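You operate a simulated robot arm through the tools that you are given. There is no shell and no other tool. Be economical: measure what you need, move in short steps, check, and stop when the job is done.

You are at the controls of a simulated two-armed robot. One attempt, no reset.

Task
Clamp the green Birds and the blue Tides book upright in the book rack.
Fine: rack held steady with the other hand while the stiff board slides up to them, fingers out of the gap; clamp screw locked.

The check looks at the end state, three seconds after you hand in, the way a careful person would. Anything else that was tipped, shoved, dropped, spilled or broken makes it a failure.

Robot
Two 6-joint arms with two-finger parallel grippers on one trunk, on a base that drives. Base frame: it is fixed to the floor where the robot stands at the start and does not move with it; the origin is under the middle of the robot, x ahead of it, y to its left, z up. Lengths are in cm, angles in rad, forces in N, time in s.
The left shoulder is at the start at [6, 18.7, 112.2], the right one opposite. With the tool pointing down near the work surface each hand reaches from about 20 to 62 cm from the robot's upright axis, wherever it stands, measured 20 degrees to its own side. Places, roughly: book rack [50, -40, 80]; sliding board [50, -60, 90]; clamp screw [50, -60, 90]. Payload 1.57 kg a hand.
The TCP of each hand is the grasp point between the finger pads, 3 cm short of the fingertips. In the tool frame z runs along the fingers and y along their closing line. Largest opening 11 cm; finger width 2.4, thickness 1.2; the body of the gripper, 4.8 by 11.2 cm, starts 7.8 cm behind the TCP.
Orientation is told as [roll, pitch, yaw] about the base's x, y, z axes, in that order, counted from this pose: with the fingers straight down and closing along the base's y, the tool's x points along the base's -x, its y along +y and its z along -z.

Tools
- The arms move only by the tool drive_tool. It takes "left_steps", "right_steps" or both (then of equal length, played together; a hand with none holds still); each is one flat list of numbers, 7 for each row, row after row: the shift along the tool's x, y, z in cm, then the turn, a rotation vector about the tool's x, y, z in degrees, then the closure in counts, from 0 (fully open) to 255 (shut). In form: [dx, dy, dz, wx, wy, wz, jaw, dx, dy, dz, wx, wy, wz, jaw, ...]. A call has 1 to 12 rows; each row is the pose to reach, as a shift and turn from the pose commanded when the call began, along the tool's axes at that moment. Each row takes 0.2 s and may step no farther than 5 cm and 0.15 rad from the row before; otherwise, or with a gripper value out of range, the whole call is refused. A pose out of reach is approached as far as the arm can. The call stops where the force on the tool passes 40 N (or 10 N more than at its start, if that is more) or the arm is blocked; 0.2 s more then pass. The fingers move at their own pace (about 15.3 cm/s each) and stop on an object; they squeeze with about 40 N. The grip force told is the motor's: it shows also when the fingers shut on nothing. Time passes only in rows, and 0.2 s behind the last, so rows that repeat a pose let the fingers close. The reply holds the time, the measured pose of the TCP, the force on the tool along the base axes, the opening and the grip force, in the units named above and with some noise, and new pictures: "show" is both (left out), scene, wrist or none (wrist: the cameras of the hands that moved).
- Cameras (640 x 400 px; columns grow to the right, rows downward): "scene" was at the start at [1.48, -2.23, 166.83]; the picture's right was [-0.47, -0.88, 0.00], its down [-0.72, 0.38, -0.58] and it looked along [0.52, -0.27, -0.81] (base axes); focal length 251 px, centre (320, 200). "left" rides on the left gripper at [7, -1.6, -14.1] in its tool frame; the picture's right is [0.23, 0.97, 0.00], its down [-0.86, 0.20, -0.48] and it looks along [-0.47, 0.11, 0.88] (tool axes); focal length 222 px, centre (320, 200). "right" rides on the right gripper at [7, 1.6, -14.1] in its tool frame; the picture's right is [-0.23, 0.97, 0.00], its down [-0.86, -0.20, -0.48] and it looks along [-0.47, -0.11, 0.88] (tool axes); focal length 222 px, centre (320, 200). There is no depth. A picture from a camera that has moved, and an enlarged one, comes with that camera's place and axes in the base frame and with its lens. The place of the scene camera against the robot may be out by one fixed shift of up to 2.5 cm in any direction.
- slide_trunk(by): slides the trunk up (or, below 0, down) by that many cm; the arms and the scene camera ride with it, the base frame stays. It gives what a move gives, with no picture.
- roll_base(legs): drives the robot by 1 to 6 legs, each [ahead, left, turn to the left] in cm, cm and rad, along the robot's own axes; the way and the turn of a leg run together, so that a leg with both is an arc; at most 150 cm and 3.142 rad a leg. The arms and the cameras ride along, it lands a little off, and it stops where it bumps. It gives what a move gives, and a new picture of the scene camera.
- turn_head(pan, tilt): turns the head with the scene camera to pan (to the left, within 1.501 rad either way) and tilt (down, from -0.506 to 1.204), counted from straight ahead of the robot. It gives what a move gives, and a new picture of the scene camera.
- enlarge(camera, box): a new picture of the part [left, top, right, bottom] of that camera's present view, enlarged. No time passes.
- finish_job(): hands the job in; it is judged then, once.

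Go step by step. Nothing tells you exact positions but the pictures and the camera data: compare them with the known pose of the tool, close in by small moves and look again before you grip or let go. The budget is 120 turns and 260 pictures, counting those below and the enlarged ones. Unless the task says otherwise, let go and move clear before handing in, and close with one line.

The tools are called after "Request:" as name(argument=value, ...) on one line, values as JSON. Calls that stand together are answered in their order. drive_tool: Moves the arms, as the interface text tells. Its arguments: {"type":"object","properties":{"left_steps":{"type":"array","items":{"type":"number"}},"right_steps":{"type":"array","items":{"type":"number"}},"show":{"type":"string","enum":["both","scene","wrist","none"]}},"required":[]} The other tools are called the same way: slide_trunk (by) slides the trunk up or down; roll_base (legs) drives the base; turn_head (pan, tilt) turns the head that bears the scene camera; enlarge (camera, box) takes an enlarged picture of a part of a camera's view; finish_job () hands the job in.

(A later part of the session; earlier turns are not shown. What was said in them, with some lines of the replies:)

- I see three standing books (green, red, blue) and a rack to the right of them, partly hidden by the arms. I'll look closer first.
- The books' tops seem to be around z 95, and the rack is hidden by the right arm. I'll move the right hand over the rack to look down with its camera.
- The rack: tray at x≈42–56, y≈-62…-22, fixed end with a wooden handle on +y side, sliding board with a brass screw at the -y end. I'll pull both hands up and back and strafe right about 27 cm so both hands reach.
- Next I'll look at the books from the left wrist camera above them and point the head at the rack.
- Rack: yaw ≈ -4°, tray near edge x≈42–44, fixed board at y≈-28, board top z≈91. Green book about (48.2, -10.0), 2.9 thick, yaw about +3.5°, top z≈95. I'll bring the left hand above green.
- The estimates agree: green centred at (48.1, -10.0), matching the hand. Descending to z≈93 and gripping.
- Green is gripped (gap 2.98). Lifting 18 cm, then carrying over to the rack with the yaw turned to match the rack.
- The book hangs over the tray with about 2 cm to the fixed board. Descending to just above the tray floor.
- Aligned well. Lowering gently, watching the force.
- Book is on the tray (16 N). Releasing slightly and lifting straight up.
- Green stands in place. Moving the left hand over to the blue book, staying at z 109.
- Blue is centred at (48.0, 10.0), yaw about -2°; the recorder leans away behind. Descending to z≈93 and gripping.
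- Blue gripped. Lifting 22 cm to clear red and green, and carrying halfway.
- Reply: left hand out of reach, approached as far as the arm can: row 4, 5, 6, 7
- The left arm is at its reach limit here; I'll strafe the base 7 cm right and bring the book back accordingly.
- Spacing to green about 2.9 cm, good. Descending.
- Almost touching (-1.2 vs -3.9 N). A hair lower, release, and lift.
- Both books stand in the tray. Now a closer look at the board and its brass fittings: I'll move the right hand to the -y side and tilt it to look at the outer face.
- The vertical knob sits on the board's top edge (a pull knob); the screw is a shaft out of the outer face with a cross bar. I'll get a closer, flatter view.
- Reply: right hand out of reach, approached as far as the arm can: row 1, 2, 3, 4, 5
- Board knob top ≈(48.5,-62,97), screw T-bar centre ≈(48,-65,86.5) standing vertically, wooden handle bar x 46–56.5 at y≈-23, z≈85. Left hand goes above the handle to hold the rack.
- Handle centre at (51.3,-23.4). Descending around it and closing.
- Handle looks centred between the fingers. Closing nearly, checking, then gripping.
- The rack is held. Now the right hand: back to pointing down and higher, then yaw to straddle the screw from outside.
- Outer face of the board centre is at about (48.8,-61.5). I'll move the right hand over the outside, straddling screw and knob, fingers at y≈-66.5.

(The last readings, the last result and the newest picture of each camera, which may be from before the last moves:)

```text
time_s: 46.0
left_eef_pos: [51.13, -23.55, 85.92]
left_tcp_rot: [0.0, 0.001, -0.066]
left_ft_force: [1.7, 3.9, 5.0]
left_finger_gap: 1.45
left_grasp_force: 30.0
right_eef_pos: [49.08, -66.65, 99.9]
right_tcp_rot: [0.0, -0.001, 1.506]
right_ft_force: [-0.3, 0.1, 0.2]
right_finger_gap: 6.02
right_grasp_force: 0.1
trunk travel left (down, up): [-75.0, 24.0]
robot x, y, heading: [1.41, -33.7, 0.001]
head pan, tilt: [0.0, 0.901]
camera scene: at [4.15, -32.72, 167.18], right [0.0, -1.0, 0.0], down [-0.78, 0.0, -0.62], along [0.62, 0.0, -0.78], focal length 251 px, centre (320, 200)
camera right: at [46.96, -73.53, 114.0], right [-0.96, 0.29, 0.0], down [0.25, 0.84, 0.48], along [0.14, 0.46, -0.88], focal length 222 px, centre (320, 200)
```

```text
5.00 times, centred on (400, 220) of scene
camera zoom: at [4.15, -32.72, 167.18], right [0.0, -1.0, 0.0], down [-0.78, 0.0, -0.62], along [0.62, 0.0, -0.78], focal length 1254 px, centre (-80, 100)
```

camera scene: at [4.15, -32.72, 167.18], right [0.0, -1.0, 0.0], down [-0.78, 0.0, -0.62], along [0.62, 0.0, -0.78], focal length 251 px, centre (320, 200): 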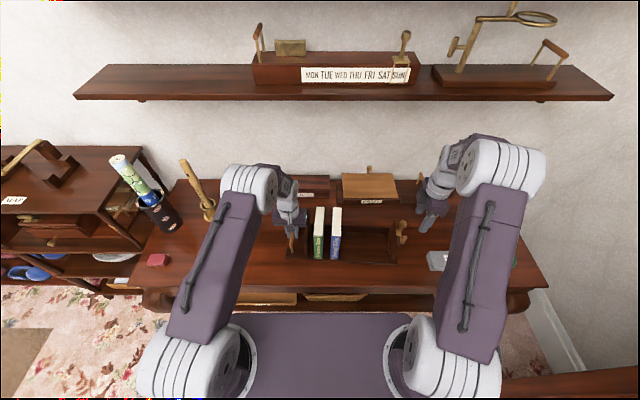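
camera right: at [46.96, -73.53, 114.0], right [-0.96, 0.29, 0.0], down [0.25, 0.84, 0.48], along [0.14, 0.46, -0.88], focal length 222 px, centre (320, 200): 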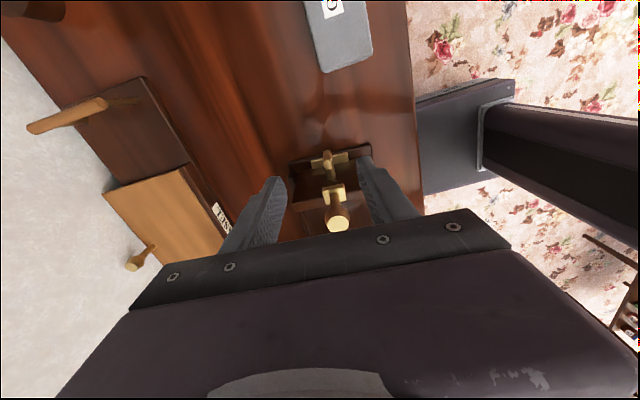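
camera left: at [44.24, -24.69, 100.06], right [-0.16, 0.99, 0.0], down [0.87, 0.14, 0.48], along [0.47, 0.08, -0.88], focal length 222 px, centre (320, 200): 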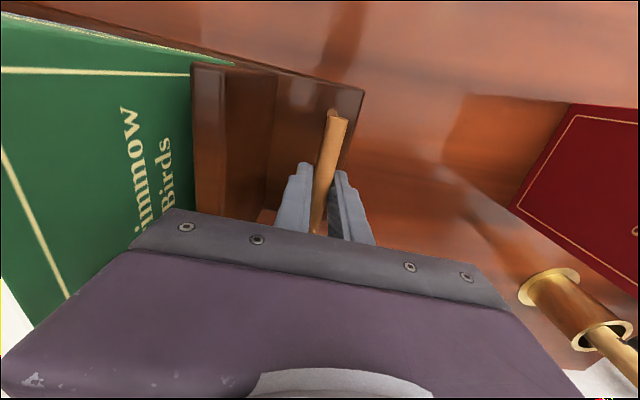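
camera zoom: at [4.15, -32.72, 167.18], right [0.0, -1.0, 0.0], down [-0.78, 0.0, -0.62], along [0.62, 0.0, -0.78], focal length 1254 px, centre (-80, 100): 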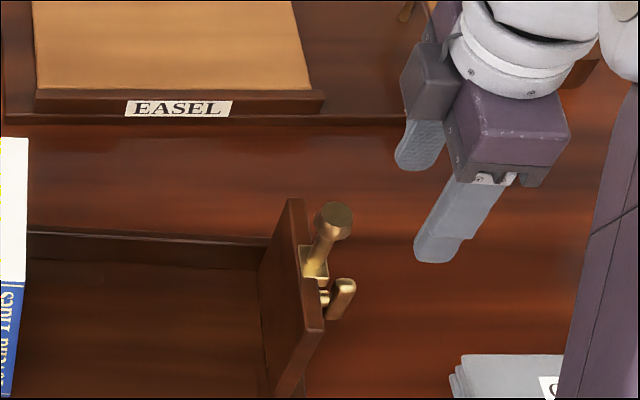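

Alignment is good: knob and screw lie midway between the fingers. Descend to TCP z 91, then approach the board face.

Request:
drive_tool(right_steps=[0, -0.1, 4.5, 0, 0, 0, 116, 0, -0.1, 8.8, 0, 0, 0, 116, 0, -0.1, 8.8, 0, 0, 0, 116, -1.5, -0.1, 8.8, 0, 0, 0, 116, -3, -0.1, 8.8, 0, 0, 0, 116, -3, -0.1, 8.8, 0, 0, 0, 116])

Request:
enlarge(camera="scene", box=[350, 180, 450, 260])

Request:
enlarge(camera="right", box=[220, 80, 420, 240])

```text
time_s: 47.5
left_eef_pos: [51.13, -23.61, 85.99]
left_tcp_rot: [-0.001, 0.001, -0.065]
left_ft_force: [1.0, 3.2, 3.4]
left_finger_gap: 1.47
left_grasp_force: 30.7
right_eef_pos: [49.09, -63.62, 91.13]
right_tcp_rot: [0.0, -0.002, 1.506]
right_ft_force: [0.5, -0.9, -0.4]
right_finger_gap: 6.0
right_grasp_force: 0.0
trunk travel left (down, up): [-75.0, 24.0]
robot x, y, heading: [1.72, -34.01, 0.003]
head pan, tilt: [0.0, 0.901]
camera scene: at [4.15, -32.73, 167.18], right [0.0, -1.0, 0.0], down [-0.78, 0.0, -0.62], along [0.62, 0.0, -0.78], focal length 251 px, centre (320, 200)
camera right: at [47.06, -70.48, 105.29], right [-0.96, 0.29, 0.0], down [0.25, 0.84, 0.48], along [0.14, 0.46, -0.88], focal length 222 px, centre (320, 200)
```

scene: 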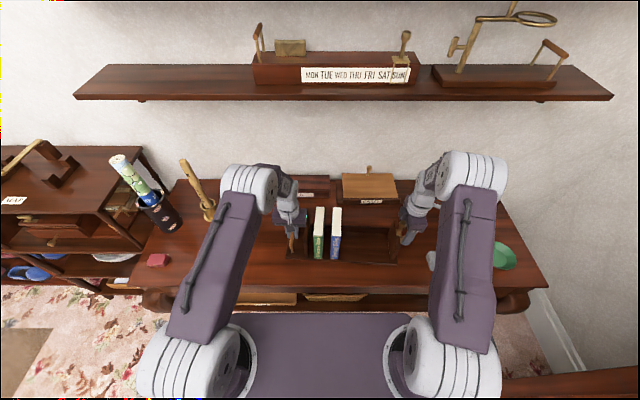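
right: 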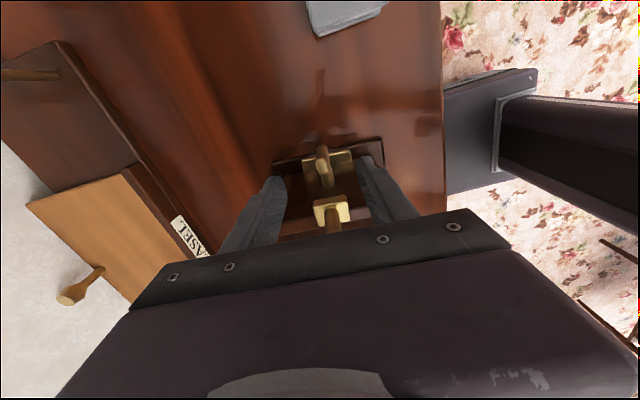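

```text
5.00 times, centred on (400, 220) of scene
camera zoom: at [4.15, -32.73, 167.18], right [0.0, -1.0, 0.0], down [-0.78, 0.0, -0.62], along [0.62, 0.0, -0.78], focal length 1254 px, centre (-80, 100)
```

zoom: 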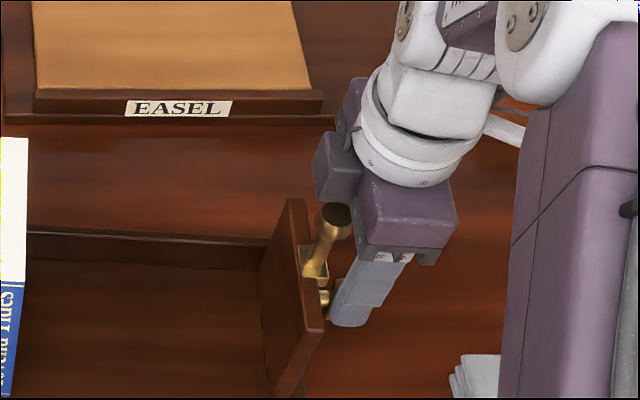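

```text
2.50 times, centred on (320, 160) of right
camera zoom: at [47.06, -70.48, 105.29], right [-0.96, 0.29, 0.0], down [0.25, 0.84, 0.48], along [0.14, 0.46, -0.88], focal length 555 px, centre (320, 300)
```

zoom: 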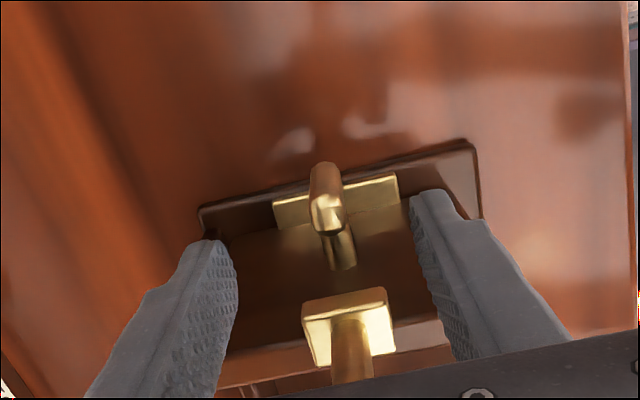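

Close to the face, nothing touching. Now pushing gently in +y.

Request:
drive_tool(right_steps=[-0.4, 0, 0, 0, 0, 0, 116, -0.8, 0, 0, 0, 0, 0, 116, -1.2, 0, 0, 0, 0, 0, 116, -1.6, 0, 0, 0, 0, 0, 116, -2.0, 0, 0, 0, 0, 0, 116], show="none")

Request:
enlarge(camera="scene", box=[260, 180, 440, 280])

```text
time_s: 48.6
left_eef_pos: [51.12, -23.55, 85.93]
left_tcp_rot: [0.0, 0.001, -0.065]
left_ft_force: [1.1, 9.5, 2.6]
left_finger_gap: 1.47
left_grasp_force: 30.8
right_eef_pos: [49.34, -61.55, 91.24]
right_tcp_rot: [0.002, -0.001, 1.503]
right_ft_force: [-0.2, -6.8, 1.0]
right_finger_gap: 5.97
right_grasp_force: 0.0
trunk travel left (down, up): [-75.0, 24.0]
robot x, y, heading: [1.58, -33.84, 0.004]
head pan, tilt: [0.0, 0.901]
```

```text
3.56 times, centred on (350, 230) of scene
camera zoom: at [4.16, -32.76, 167.19], right [0.0, -1.0, 0.0], down [-0.78, 0.0, -0.62], along [0.62, 0.0, -0.78], focal length 892 px, centre (213, 93)
```

zoom: 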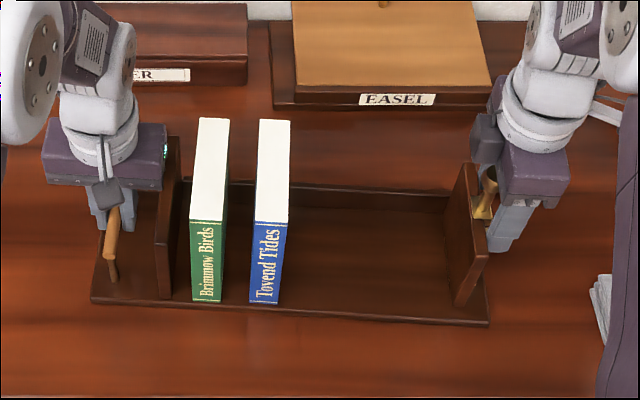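

The board slides at about 7 N and the rack stays put. Pushing on toward the books.

Request:
drive_tool(right_steps=[-1.2, 0, 0, 0, 0, 0, 116, -2.4, 0, 0, 0, 0, 0, 116, -3.6, 0, 0, 0, 0, 0, 116, -4.8, 0, 0, 0, 0, 0, 116, -6, 0, 0, 0, 0, 0, 116, -7.2, 0, 0, 0, 0, 0, 116, -8.4, 0, 0, 0, 0, 0, 116, -9.6, 0, 0, 0, 0, 0, 116, -10.8, 0, 0, 0, 0, 0, 116, -12, 0, 0, 0, 0, 0, 116, -13.2, 0, 0, 0, 0, 0, 116], show="scene")

Request:
enlarge(camera="scene", box=[260, 180, 440, 280])

```text
time_s: 51.0
left_eef_pos: [51.09, -23.56, 85.93]
left_tcp_rot: [0.0, 0.001, -0.068]
left_ft_force: [1.8, 10.1, 0.6]
left_finger_gap: 1.47
left_grasp_force: 30.3
right_eef_pos: [50.01, -48.22, 91.27]
right_tcp_rot: [0.001, -0.002, 1.504]
right_ft_force: [-1.9, -5.5, 3.1]
right_finger_gap: 6.12
right_grasp_force: 1.5
trunk travel left (down, up): [-75.0, 24.0]
robot x, y, heading: [1.62, -33.93, 0.01]
head pan, tilt: [0.0, 0.901]
camera scene: at [4.14, -32.71, 167.18], right [0.0, -1.0, 0.0], down [-0.78, 0.0, -0.62], along [0.62, 0.0, -0.78], focal length 251 px, centre (320, 200)
```

scene: 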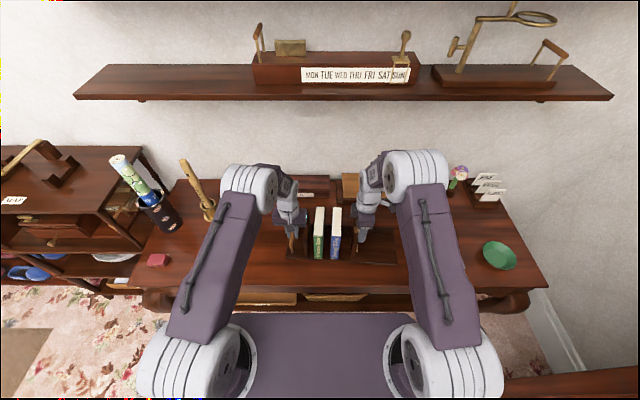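

```text
3.56 times, centred on (350, 230) of scene
camera zoom: at [4.14, -32.71, 167.18], right [0.0, -1.0, 0.0], down [-0.78, 0.0, -0.62], along [0.62, 0.0, -0.78], focal length 892 px, centre (213, 93)
```

zoom: 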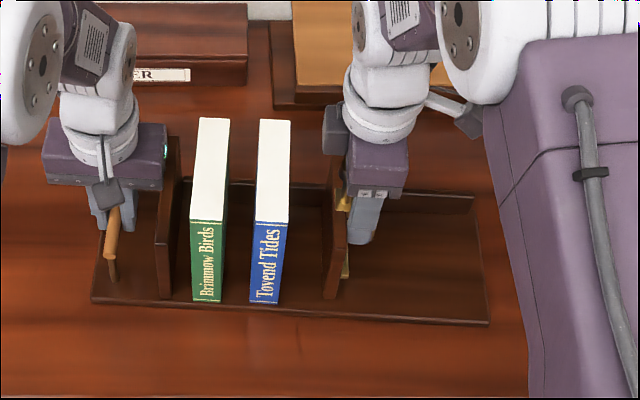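

Request:
drive_tool(right_steps=[-0.8, 0, 0, 0, 0, 0, 116, -1.6, 0, 0, 0, 0, 0, 116, -2.4, 0, 0, 0, 0, 0, 116, -3.2, 0, 0, 0, 0, 0, 116, -3.8, 0, 0, 0, 0, 0, 116, -4.4, 0, 0, 0, 0, 0, 116], show="none")

Request:
enlarge(camera="scene", box=[260, 180, 440, 280])

Request:
enlarge(camera="right", box=[220, 80, 420, 240])

```text
time_s: 52.5
left_eef_pos: [51.13, -23.59, 86.0]
left_tcp_rot: [0.0, -0.001, -0.066]
left_ft_force: [0.4, 11.4, 3.2]
left_finger_gap: 1.44
left_grasp_force: 30.3
right_eef_pos: [50.42, -43.96, 91.28]
right_tcp_rot: [-0.001, -0.001, 1.502]
right_ft_force: [-1.8, -7.2, -3.7]
right_finger_gap: 6.06
right_grasp_force: 0.6
trunk travel left (down, up): [-75.0, 24.0]
robot x, y, heading: [1.69, -33.71, 0.002]
head pan, tilt: [0.0, 0.901]
```

```text
3.56 times, centred on (350, 230) of scene
camera zoom: at [4.17, -32.74, 167.18], right [0.0, -1.0, 0.0], down [-0.78, 0.0, -0.62], along [0.62, 0.0, -0.78], focal length 892 px, centre (213, 93)
```

zoom: 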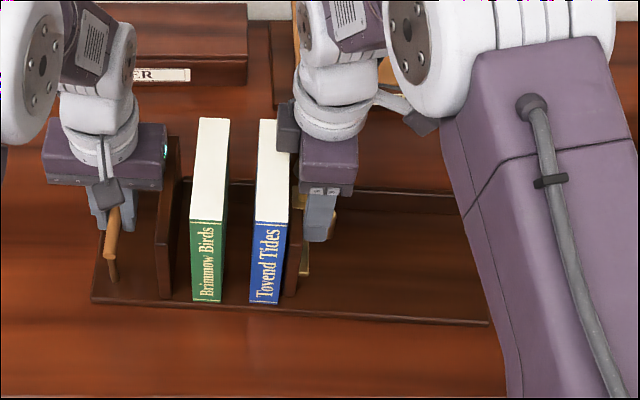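

```text
2.50 times, centred on (320, 160) of right
camera zoom: at [48.36, -50.82, 105.4], right [-0.96, 0.29, 0.0], down [0.26, 0.84, 0.48], along [0.14, 0.46, -0.88], focal length 555 px, centre (320, 300)
```

zoom: 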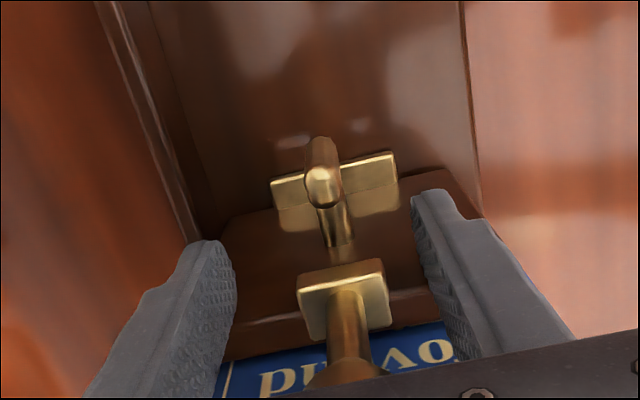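

Request:
enlarge(camera="scene", box=[310, 180, 370, 260])

```text
5.00 times, centred on (340, 220) of scene
camera zoom: at [4.17, -32.74, 167.18], right [0.0, -1.0, 0.0], down [-0.78, 0.0, -0.62], along [0.62, 0.0, -0.78], focal length 1254 px, centre (220, 100)
```

zoom: 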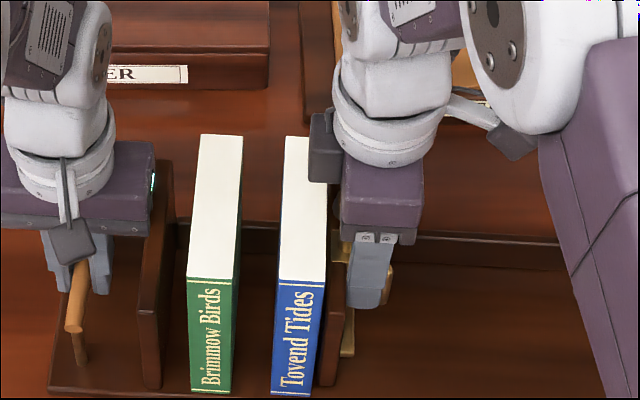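

The box on the hand's far side works out at about z 100, clear of the book tops. Continuing slowly; blue should slide toward green.

Request:
drive_tool(right_steps=[-0.4, 0, 0, 0, 0, 0, 116, -0.8, 0, 0, 0, 0, 0, 116, -1.2, 0, 0, 0, 0, 0, 116, -1.6, 0, 0, 0, 0, 0, 116, -2.0, 0, 0, 0, 0, 0, 116, -2.4, 0, 0, 0, 0, 0, 116], show="none")

Request:
enlarge(camera="scene", box=[280, 180, 400, 280])

```text
time_s: 53.9
left_eef_pos: [51.16, -23.67, 85.95]
left_tcp_rot: [-0.001, -0.001, -0.067]
left_ft_force: [0.3, 11.8, 2.0]
left_finger_gap: 1.46
left_grasp_force: 30.4
right_eef_pos: [50.51, -41.64, 91.37]
right_tcp_rot: [-0.001, 0.0, 1.503]
right_ft_force: [-2.4, -8.5, -3.8]
right_finger_gap: 6.18
right_grasp_force: 0.7
trunk travel left (down, up): [-75.0, 24.0]
robot x, y, heading: [1.64, -34.07, -0.002]
head pan, tilt: [0.0, 0.901]
```

```text
4.00 times, centred on (340, 230) of scene
camera zoom: at [4.16, -32.74, 167.18], right [0.0, -1.0, 0.0], down [-0.78, 0.0, -0.62], along [0.62, 0.0, -0.78], focal length 1003 px, centre (240, 80)
```

zoom: 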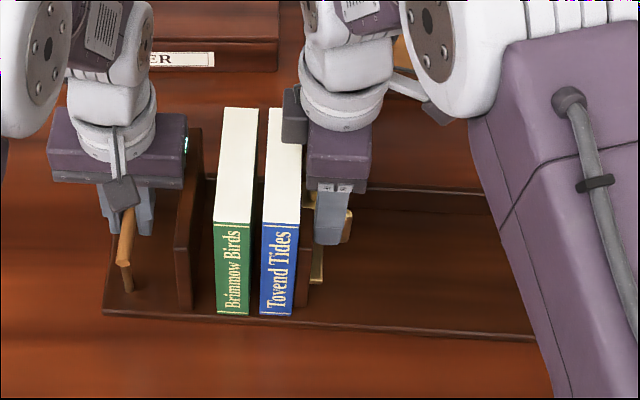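

Blue slides upright. Continuing in small steps.

Request:
drive_tool(right_steps=[-0.4, 0, 0, 0, 0, 0, 116, -0.8, 0, 0, 0, 0, 0, 116, -1.2, 0, 0, 0, 0, 0, 116, -1.6, 0, 0, 0, 0, 0, 116, -1.9, 0, 0, 0, 0, 0, 116], show="none")

Request:
enlarge(camera="scene", box=[280, 180, 400, 280])

```text
time_s: 55.0
left_eef_pos: [51.15, -23.56, 85.96]
left_tcp_rot: [0.001, -0.001, -0.067]
left_ft_force: [2.1, 11.4, 0.4]
left_finger_gap: 1.44
left_grasp_force: 30.2
right_eef_pos: [50.71, -39.5, 91.34]
right_tcp_rot: [0.001, -0.003, 1.504]
right_ft_force: [0.0, -9.2, 4.6]
right_finger_gap: 6.0
right_grasp_force: 0.1
trunk travel left (down, up): [-75.0, 24.0]
robot x, y, heading: [1.49, -33.91, 0.007]
head pan, tilt: [0.0, 0.901]
```

```text
4.00 times, centred on (340, 230) of scene
camera zoom: at [4.16, -32.73, 167.19], right [0.0, -1.0, 0.0], down [-0.78, 0.0, -0.62], along [0.62, 0.0, -0.78], focal length 1003 px, centre (240, 80)
```

zoom: 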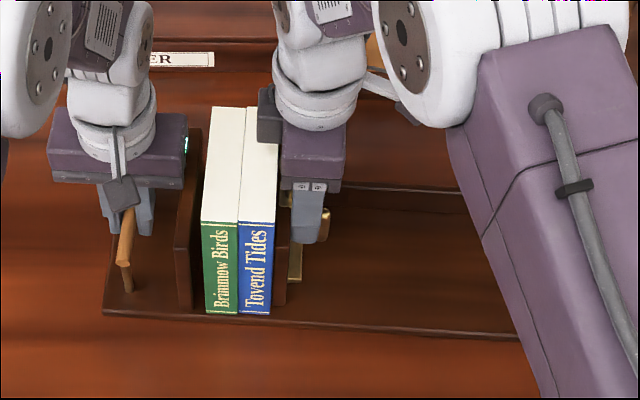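

Both books together; about 1 cm to the fixed board. Pushing in fine steps until the force rises.

Request:
drive_tool(right_steps=[-0.3, 0, 0, 0, 0, 0, 116, -0.6, 0, 0, 0, 0, 0, 116, -0.9, 0, 0, 0, 0, 0, 116, -1.0, 0, 0, 0, 0, 0, 116], show="none")

Request:
enlarge(camera="scene", box=[300, 200, 380, 270])

```text
time_s: 56.0
left_eef_pos: [51.31, -23.66, 85.94]
left_tcp_rot: [0.001, 0.0, -0.064]
left_ft_force: [-0.2, 10.2, 2.2]
left_finger_gap: 1.46
left_grasp_force: 30.5
right_eef_pos: [50.66, -38.7, 91.24]
right_tcp_rot: [-0.001, -0.002, 1.503]
right_ft_force: [-1.8, -5.8, -1.9]
right_finger_gap: 6.03
right_grasp_force: 0.7
trunk travel left (down, up): [-75.0, 24.0]
robot x, y, heading: [1.43, -34.42, 0.004]
head pan, tilt: [0.0, 0.901]
```

```text
5.71 times, centred on (340, 235) of scene
camera zoom: at [4.17, -32.72, 167.18], right [0.0, -1.0, 0.0], down [-0.78, 0.0, -0.62], along [0.62, 0.0, -0.78], focal length 1433 px, centre (206, 0)
```

zoom: 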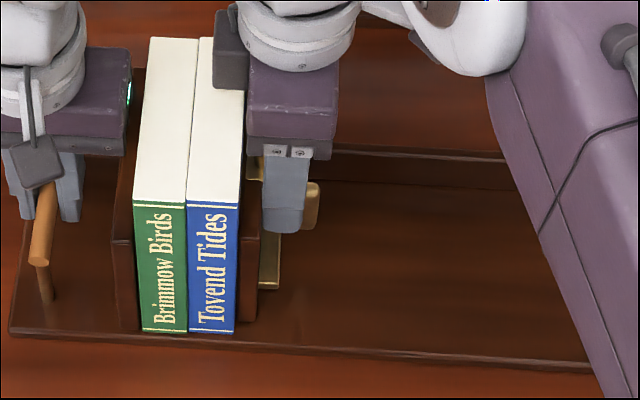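

Request:
drive_tool(right_steps=[-0.2, 0, 0, 0, 0, 0, 116, -0.4, 0, 0, 0, 0, 0, 116, -0.55, 0, 0, 0, 0, 0, 116], show="none")

Request:
enlarge(camera="scene", box=[300, 200, 380, 270])

```text
time_s: 56.9
left_eef_pos: [51.17, -23.63, 85.92]
left_tcp_rot: [0.002, -0.001, -0.067]
left_ft_force: [1.9, 28.6, 0.0]
left_finger_gap: 1.44
left_grasp_force: 30.3
right_eef_pos: [50.6, -38.48, 91.28]
right_tcp_rot: [0.004, 0.001, 1.505]
right_ft_force: [-4.2, -32.3, -2.1]
right_finger_gap: 5.93
right_grasp_force: 0.0
trunk travel left (down, up): [-75.0, 24.0]
robot x, y, heading: [1.06, -33.95, 0.0]
head pan, tilt: [0.0, 0.901]
```

```text
5.71 times, centred on (340, 235) of scene
camera zoom: at [4.15, -32.92, 167.18], right [0.0, -1.0, 0.0], down [-0.78, 0.0, -0.62], along [0.62, 0.0, -0.78], focal length 1433 px, centre (206, 0)
```

zoom: 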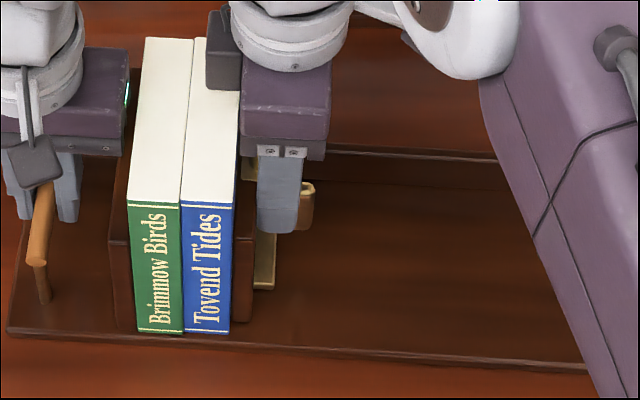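

The books are clamped (about 32 N, books tight). Now I back the right fingers off the board slightly to look at the screw, left hand still holding.

Request:
drive_tool(right_steps=[1, 0, 0, 0, 0, 0, 116, 2, 0, 0, 0, 0, 0, 116, 4, 0, -1, 0, 0, 0, 116, 7, 0, -3, 0, 0, 0, 116, 7, 0, -3, 0, 0, 0, 116], show="scene")

Request:
enlarge(camera="right", box=[240, 120, 400, 240])

Request:
enlarge(camera="scene", box=[300, 200, 380, 270])

```text
time_s: 58.0
left_eef_pos: [51.24, -23.54, 86.02]
left_tcp_rot: [0.0, 0.0, -0.066]
left_ft_force: [-0.3, 0.5, 0.4]
left_finger_gap: 1.46
left_grasp_force: 30.5
right_eef_pos: [50.3, -44.97, 94.34]
right_tcp_rot: [0.001, -0.002, 1.505]
right_ft_force: [0.5, 0.5, 0.0]
right_finger_gap: 6.02
right_grasp_force: 0.1
trunk travel left (down, up): [-75.0, 24.0]
robot x, y, heading: [1.38, -34.03, 0.004]
head pan, tilt: [0.0, 0.901]
camera scene: at [4.18, -32.75, 167.18], right [0.0, -1.0, 0.0], down [-0.78, 0.0, -0.62], along [0.62, 0.0, -0.78], focal length 251 px, centre (320, 200)
```

scene: 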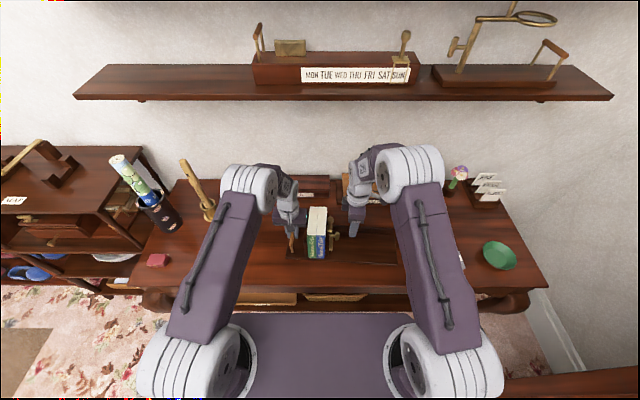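

```text
3.33 times, centred on (320, 180) of right
camera zoom: at [48.4, -51.91, 108.49], right [-0.96, 0.29, 0.0], down [0.25, 0.84, 0.48], along [0.14, 0.46, -0.88], focal length 740 px, centre (320, 267)
```

zoom: 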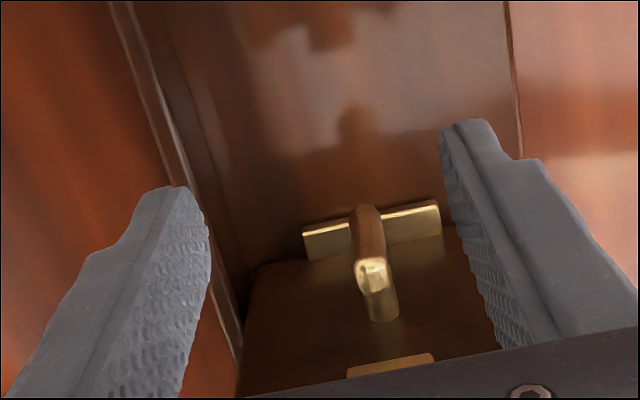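

```text
5.71 times, centred on (340, 235) of scene
camera zoom: at [4.18, -32.75, 167.18], right [0.0, -1.0, 0.0], down [-0.78, 0.0, -0.62], along [0.62, 0.0, -0.78], focal length 1433 px, centre (206, 0)
```

zoom: 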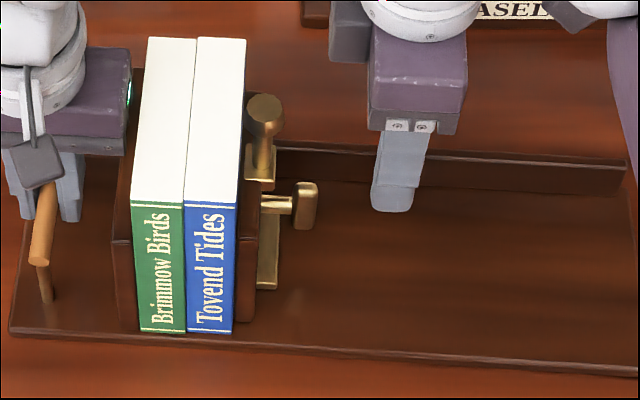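

The board holds by itself; the screw's cross bar is at (50,-41), z ≈83–88.5, vertical. I'll straddle its upper end with the fingers and first test turning it clockwise (top toward +x).

Request:
drive_tool(right_steps=[0, 0, 2.5, 0, 0, 0, 162, 0, 0, 4.8, 0, 0, 0, 162, -1.7, 0.2, 4.8, 0, 0, 0, 162, -3.3, 0.2, 4.8, 0, 0, 0, 162, -3.3, 0.2, 4.8, 0, 0, 0, 162], show="none")

Request:
enlarge(camera="scene", box=[300, 200, 380, 270])

Request:
enlarge(camera="right", box=[240, 120, 400, 240])

```text
time_s: 59.2
left_eef_pos: [51.26, -23.67, 85.88]
left_tcp_rot: [0.001, 0.0, -0.067]
left_ft_force: [0.9, -0.7, 1.1]
left_finger_gap: 1.45
left_grasp_force: 30.7
right_eef_pos: [50.16, -41.81, 89.49]
right_tcp_rot: [0.0, -0.002, 1.504]
right_ft_force: [-0.5, -0.3, -1.0]
right_finger_gap: 4.04
right_grasp_force: 0.1
trunk travel left (down, up): [-75.0, 24.0]
robot x, y, heading: [1.88, -33.78, 0.002]
head pan, tilt: [0.0, 0.901]
```

```text
5.71 times, centred on (340, 235) of scene
camera zoom: at [4.19, -32.82, 167.18], right [0.0, -1.0, 0.0], down [-0.78, 0.0, -0.62], along [0.62, 0.0, -0.78], focal length 1433 px, centre (206, 0)
```

zoom: 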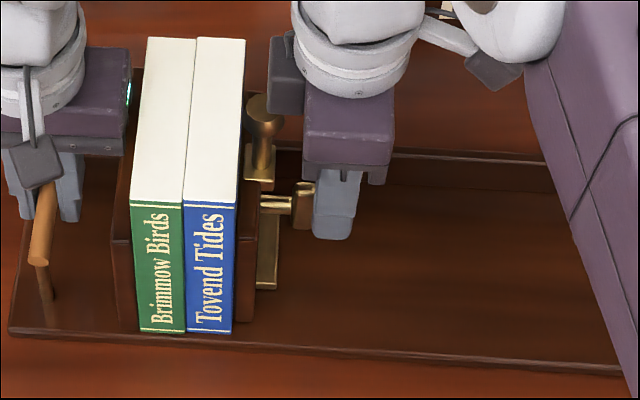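

```text
3.33 times, centred on (320, 180) of right
camera zoom: at [48.23, -48.71, 103.63], right [-0.96, 0.29, 0.0], down [0.26, 0.84, 0.48], along [0.14, 0.46, -0.88], focal length 740 px, centre (320, 267)
```

zoom: 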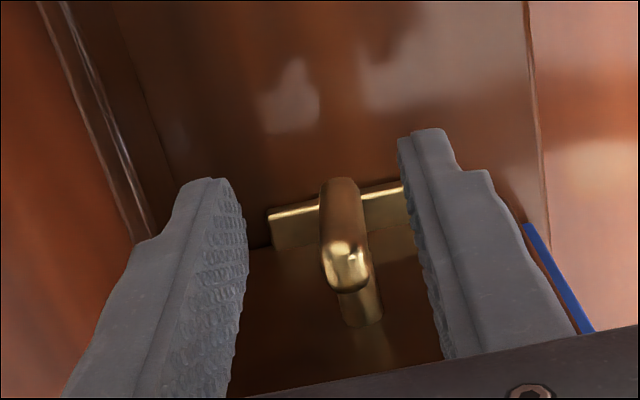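

Request:
drive_tool(right_steps=[-0.3, -0.5, 0, 0, 0, 0, 162, -0.3, -1.0, 0, 0, 0, 0, 162, -0.3, -1.5, 0, 0, 0, 0, 162, -0.3, -2.0, 0, 0, 0, 0, 162, -0.3, -2.4, 0, 0, 0, 0, 162], show="none")

Request:
enlarge(camera="right", box=[240, 120, 400, 240])

Request:
enlarge(camera="scene", box=[300, 200, 380, 270])

```text
time_s: 60.5
left_eef_pos: [51.23, -23.64, 85.93]
left_tcp_rot: [0.001, 0.0, -0.066]
left_ft_force: [1.8, -2.8, -1.0]
left_finger_gap: 1.45
left_grasp_force: 30.4
right_eef_pos: [52.68, -41.64, 89.45]
right_tcp_rot: [-0.002, -0.001, 1.506]
right_ft_force: [-1.7, -0.1, 1.6]
right_finger_gap: 4.16
right_grasp_force: 0.8
trunk travel left (down, up): [-75.0, 24.0]
robot x, y, heading: [1.62, -33.84, 0.006]
head pan, tilt: [0.0, 0.901]
```

```text
3.33 times, centred on (320, 180) of right
camera zoom: at [50.71, -48.54, 103.67], right [-0.96, 0.29, 0.0], down [0.25, 0.84, 0.48], along [0.14, 0.46, -0.88], focal length 740 px, centre (320, 267)
```

zoom: 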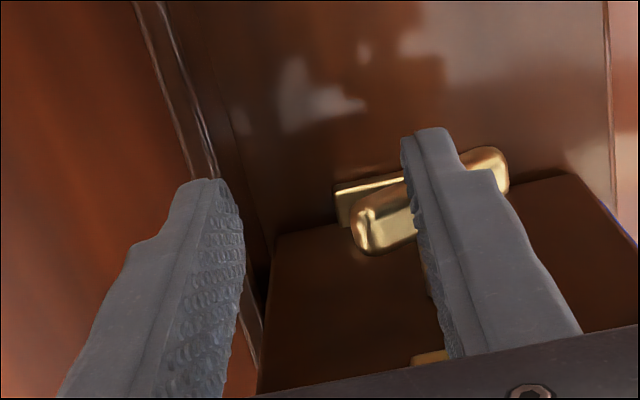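

```text
5.71 times, centred on (340, 235) of scene
camera zoom: at [4.17, -32.81, 167.18], right [0.0, -1.0, 0.0], down [-0.78, 0.0, -0.62], along [0.62, 0.0, -0.78], focal length 1433 px, centre (206, 0)
```

zoom: 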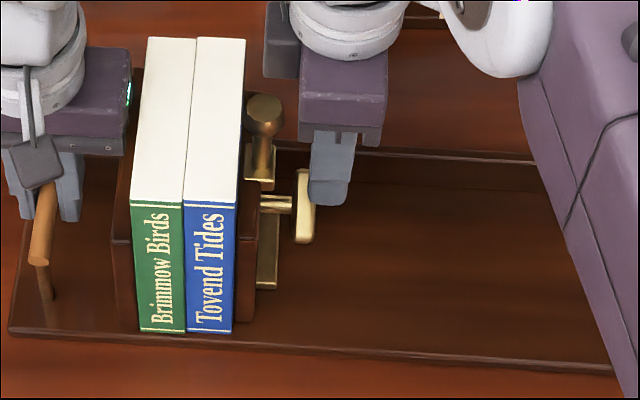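

It turned easily, to nearly horizontal. I'll lift the fingers to see the bar's angle.

Request:
drive_tool(right_steps=[0, 0.4, -1, 0, 0, 0, 162, 1, 1, -4, 0, 0, 0, 162, 1.5, 1.5, -6, 0, 0, 0, 162, 1.5, 1.5, -6, 0, 0, 0, 162], show="none")

Request:
enlarge(camera="right", box=[240, 120, 400, 240])

Request:
enlarge(camera="scene", box=[320, 215, 370, 260])

```text
time_s: 61.5
left_eef_pos: [51.22, -23.65, 86.09]
left_tcp_rot: [0.001, -0.001, -0.065]
left_ft_force: [1.1, -2.0, 1.5]
left_finger_gap: 1.44
left_grasp_force: 30.5
right_eef_pos: [51.12, -43.17, 95.38]
right_tcp_rot: [-0.001, -0.001, 1.507]
right_ft_force: [0.0, 0.0, 0.5]
right_finger_gap: 3.99
right_grasp_force: 0.1
trunk travel left (down, up): [-75.0, 24.0]
robot x, y, heading: [1.48, -34.26, 0.003]
head pan, tilt: [0.0, 0.901]
```

```text
3.33 times, centred on (320, 180) of right
camera zoom: at [49.12, -49.94, 109.6], right [-0.96, 0.29, 0.0], down [0.26, 0.84, 0.48], along [0.14, 0.46, -0.88], focal length 740 px, centre (320, 267)
```

zoom: 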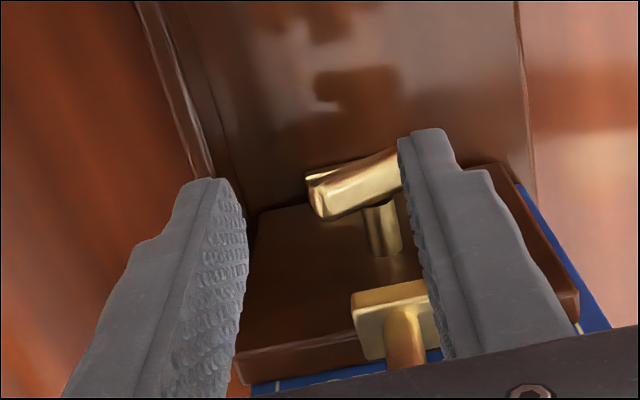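

```text
8.89 times, centred on (345, 238) of scene
camera zoom: at [4.2, -32.82, 167.19], right [0.0, -1.0, 0.0], down [-0.78, 0.0, -0.62], along [0.62, 0.0, -0.78], focal length 2229 px, centre (98, -133)
```

zoom: 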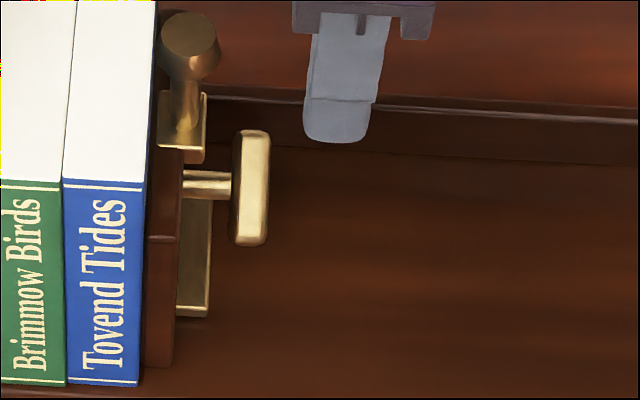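

The bar is about horizontal now (≈80–90° turned). I'll check whether there is more travel by pressing its far (+x) end down with closed fingertips.

Request:
drive_tool(right_steps=[-0.6, -0.6, 0, 0, 0, 0, 220, -1.2, -1.2, 0, 0, 0, 0, 255, -1.2, -1.2, 2.5, 0, 0, 0, 255, -1.2, -1.2, 4.5, 0, 0, 0, 255, -1.2, -1.2, 5.5, 0, 0, 0, 255, -1.2, -1.2, 6.2, 0, 0, 0, 255, -1.2, -1.2, 6.8, 0, 0, 0, 255], show="none")

Request:
enlarge(camera="scene", box=[320, 200, 380, 260])

Request:
enlarge(camera="right", box=[240, 120, 400, 240])

```text
time_s: 63.1
left_eef_pos: [51.2, -23.67, 85.98]
left_tcp_rot: [0.0, -0.003, -0.066]
left_ft_force: [1.4, 1.6, 2.2]
left_finger_gap: 1.47
left_grasp_force: 30.7
right_eef_pos: [52.37, -42.12, 89.14]
right_tcp_rot: [-0.004, 0.0, 1.507]
right_ft_force: [-3.2, -1.1, 9.6]
right_finger_gap: 0.01
right_grasp_force: 21.4
trunk travel left (down, up): [-75.0, 24.0]
robot x, y, heading: [1.72, -33.8, 0.008]
head pan, tilt: [0.0, 0.901]
stopped in row 7 (right hand): the force on the tool passed its limit (the readings are from after the stop); the commanded pose is now the measured one
```

```text
6.67 times, centred on (350, 230) of scene
camera zoom: at [3.97, -32.78, 167.19], right [0.0, -1.0, 0.0], down [-0.78, 0.0, -0.62], along [0.62, 0.0, -0.78], focal length 1672 px, centre (120, 0)
```

zoom: 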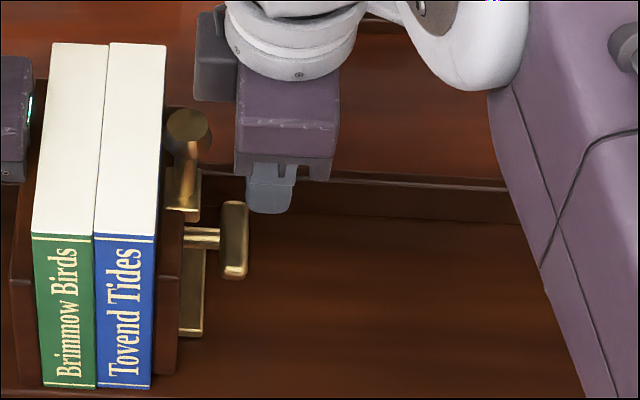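

```text
3.33 times, centred on (320, 180) of right
camera zoom: at [50.36, -48.9, 103.23], right [-0.96, 0.29, 0.0], down [0.25, 0.84, 0.48], along [0.14, 0.46, -0.88], focal length 740 px, centre (320, 267)
```

zoom: 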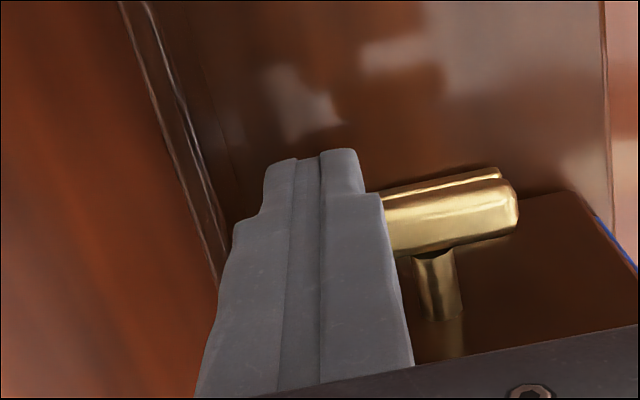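

The bar is firmly at its end stop (over 40 N without moving), so the screw is locked. Retreating the right hand up and away, then releasing the handle with the left.

Request:
drive_tool(right_steps=[0.3, 0, -1, 0, 0, 0, 255, 1, 0, -5, 0, 0, 0, 255, 3, 0, -9, 0, 0, 0, 255, 7, 0, -13, 0, 0, 0, 200, 11, 0, -17, 0, 0, 0, 150, 15, 0, -19, 0, 0, 0, 100, 19, 2, -19, 0, 0, 0, 100], show="wrist")

Request:
drive_tool(left_steps=[0, 0, 0, 0, 0, 0, 240, 0, 0, 0, 0, 0, 0, 200, 0, 0, 0, 0, 0, 0, 160, 0, 0, 0, 0, 0, 0, 145, 0, 0.2, -2, 0, 0, 0, 145, 0, 0.4, -6, 0, 0, 0, 145, 0, 1, -11, 0, 0, 0, 145, 0, 2, -16, 0, 0, 0, 145, 2, 4, -20, 0, 0, 0, 145, 6, 5, -22, 0, 0, 0, 145])

Request:
enlarge(camera="scene", box=[270, 190, 410, 280])

Request:
enlarge(camera="right", box=[220, 120, 420, 240])

```text
refused: row 4 steps farther than a row can; nothing moved
```

```text
refused: row 7 steps farther than a row can; nothing moved
```

```text
4.44 times, centred on (340, 235) of scene
camera zoom: at [3.97, -32.78, 167.19], right [0.0, -1.0, 0.0], down [-0.78, 0.0, -0.62], along [0.62, 0.0, -0.78], focal length 1115 px, centre (231, 44)
```

zoom: 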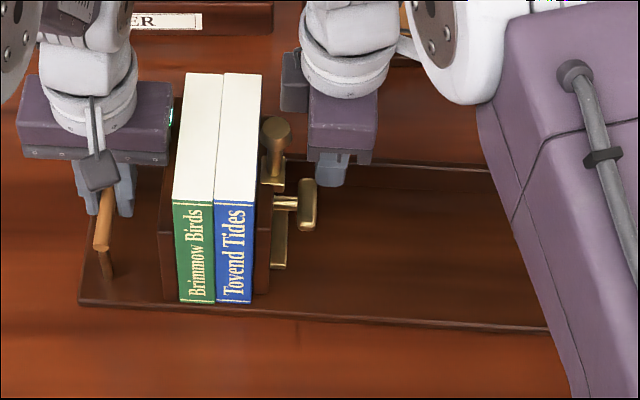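

```text
3.20 times, centred on (320, 180) of right
camera zoom: at [50.36, -48.9, 103.23], right [-0.96, 0.29, 0.0], down [0.25, 0.84, 0.48], along [0.14, 0.46, -0.88], focal length 711 px, centre (320, 264)
```

zoom: 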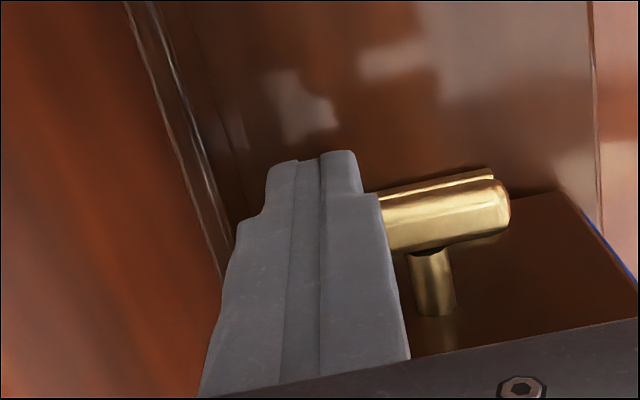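

Both retreats were refused for too-large steps; I repeat with smaller ones, right hand first.

Request:
drive_tool(right_steps=[0.3, 0, -1, 0, 0, 0, 255, 1, 0, -4.5, 0, 0, 0, 255, 3, 0, -8, 0, 0, 0, 255, 5.5, 0, -11, 0, 0, 0, 200, 8.5, 0, -14, 0, 0, 0, 150, 12, 0, -16, 0, 0, 0, 100, 16, 0, -17, 0, 0, 0, 100, 20, 1, -17, 0, 0, 0, 100, 23, 2, -17, 0, 0, 0, 100], show="wrist")

Request:
enlarge(camera="scene", box=[270, 190, 410, 280])

```text
time_s: 65.1
left_eef_pos: [51.03, -23.64, 85.97]
left_tcp_rot: [-0.002, -0.003, -0.067]
left_ft_force: [-0.2, 2.8, 13.2]
left_finger_gap: 1.46
left_grasp_force: 30.7
right_eef_pos: [48.79, -65.04, 105.97]
right_tcp_rot: [-0.003, -0.003, 1.508]
right_ft_force: [-0.2, 0.1, 0.7]
right_finger_gap: 6.68
right_grasp_force: 0.0
trunk travel left (down, up): [-75.0, 24.0]
robot x, y, heading: [1.6, -33.48, 0.005]
head pan, tilt: [0.0, 0.901]
camera right: at [46.82, -71.93, 120.06], right [-0.96, 0.29, 0.0], down [0.25, 0.84, 0.48], along [0.14, 0.46, -0.88], focal length 222 px, centre (320, 200)
```

right: 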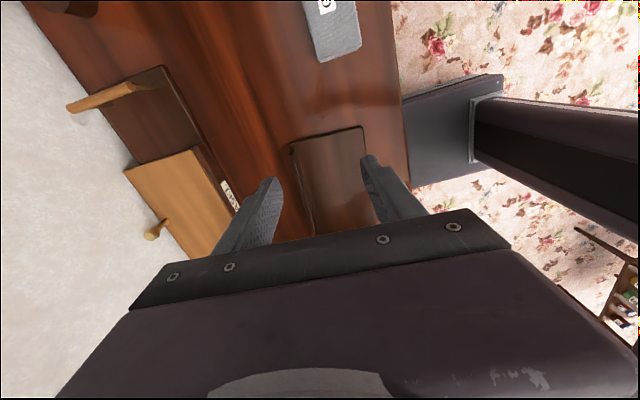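

```text
4.44 times, centred on (340, 235) of scene
camera zoom: at [3.97, -32.83, 167.19], right [0.0, -1.0, 0.0], down [-0.78, 0.0, -0.62], along [0.62, 0.0, -0.78], focal length 1115 px, centre (231, 44)
```

zoom: 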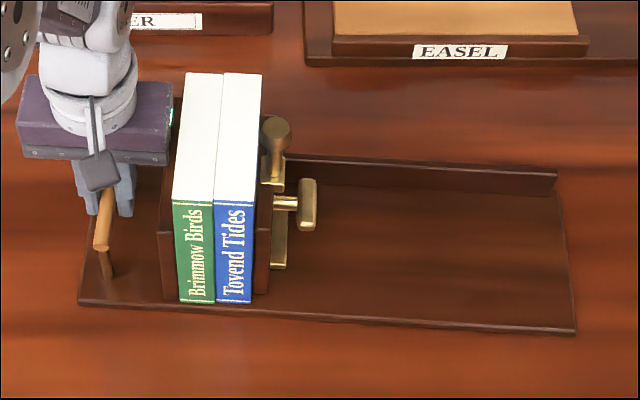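

The bar stays horizontal, and books are tight. Now releasing the handle with the left hand and lifting away.

Request:
drive_tool(left_steps=[0, 0, 0, 0, 0, 0, 235, 0, 0, 0, 0, 0, 0, 200, 0, 0, 0, 0, 0, 0, 160, 0, 0, 0, 0, 0, 0, 145, 0, 0, -2, 0, 0, 0, 145, 0, 0, -6, 0, 0, 0, 145, 0, 0.5, -10.5, 0, 0, 0, 145, 0, 1, -15, 0, 0, 0, 145, 2, 3, -18, 0, 0, 0, 145, 5, 5, -20, 0, 0, 0, 145, 9, 5, -22, 0, 0, 0, 145])

Request:
enlarge(camera="scene", box=[270, 190, 410, 280])

Request:
enlarge(camera="left", box=[0, 0, 400, 220])

```text
time_s: 67.5
left_eef_pos: [42.29, -18.07, 107.95]
left_tcp_rot: [0.002, -0.003, -0.068]
left_ft_force: [-0.2, 0.0, -0.1]
left_finger_gap: 4.74
left_grasp_force: 0.0
right_eef_pos: [48.77, -64.97, 105.92]
right_tcp_rot: [-0.001, -0.004, 1.505]
right_ft_force: [-0.3, -0.2, 0.3]
right_finger_gap: 6.71
right_grasp_force: 0.2
trunk travel left (down, up): [-75.0, 24.0]
robot x, y, heading: [1.36, -34.0, 0.003]
head pan, tilt: [0.0, 0.901]
camera scene: at [3.88, -32.86, 167.18], right [0.0, -1.0, 0.0], down [-0.78, 0.0, -0.62], along [0.62, 0.0, -0.78], focal length 251 px, centre (320, 200)
camera left: at [35.31, -19.28, 122.03], right [-0.16, 0.99, 0.0], down [0.86, 0.14, 0.48], along [0.48, 0.08, -0.88], focal length 222 px, centre (320, 200)
```

scene: 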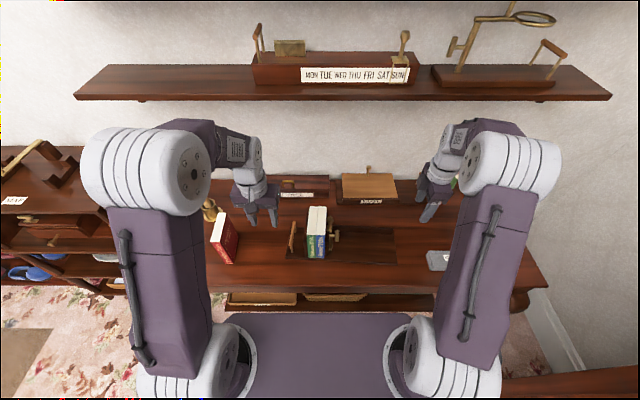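
left: 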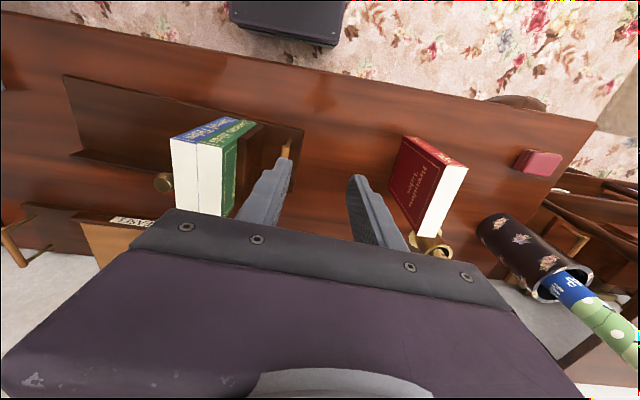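

```text
4.44 times, centred on (340, 235) of scene
camera zoom: at [3.88, -32.86, 167.18], right [0.0, -1.0, 0.0], down [-0.78, 0.0, -0.62], along [0.62, 0.0, -0.78], focal length 1115 px, centre (231, 44)
```

zoom: 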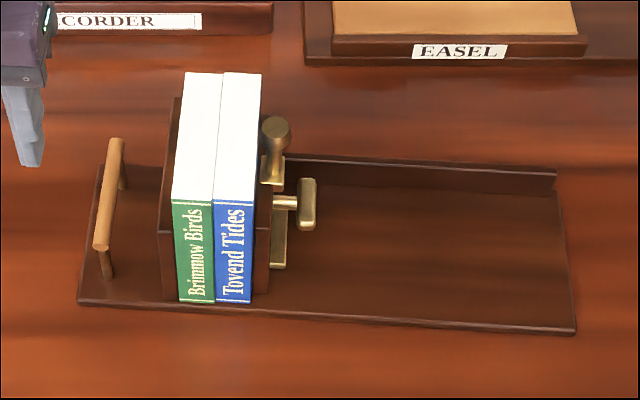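

```text
1.60 times, centred on (200, 110) of left
camera zoom: at [35.31, -19.28, 122.03], right [-0.16, 0.99, 0.0], down [0.86, 0.14, 0.48], along [0.48, 0.08, -0.88], focal length 355 px, centre (512, 344)
```

zoom: 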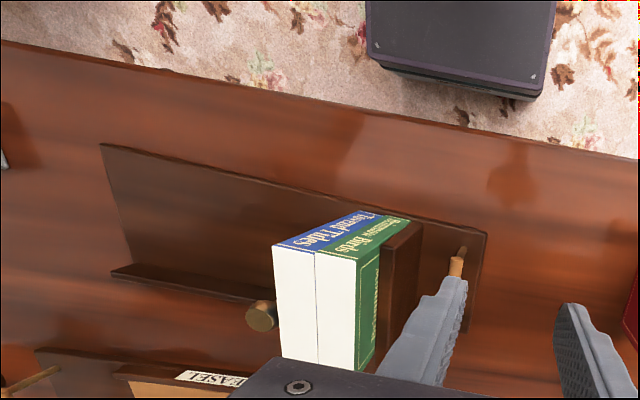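

Both books stand tight between the fixed end and the board, the screw bar is at its stop, the red book and everything else are undisturbed, and both hands are clear. Handing in.

Request:
finish_job()

```text
The job is handed in.
```

The green Birds and blue Tides books are clamped upright in the rack. The left hand held the rack while the board slid up, and the clamp screw is turned to its end stop.
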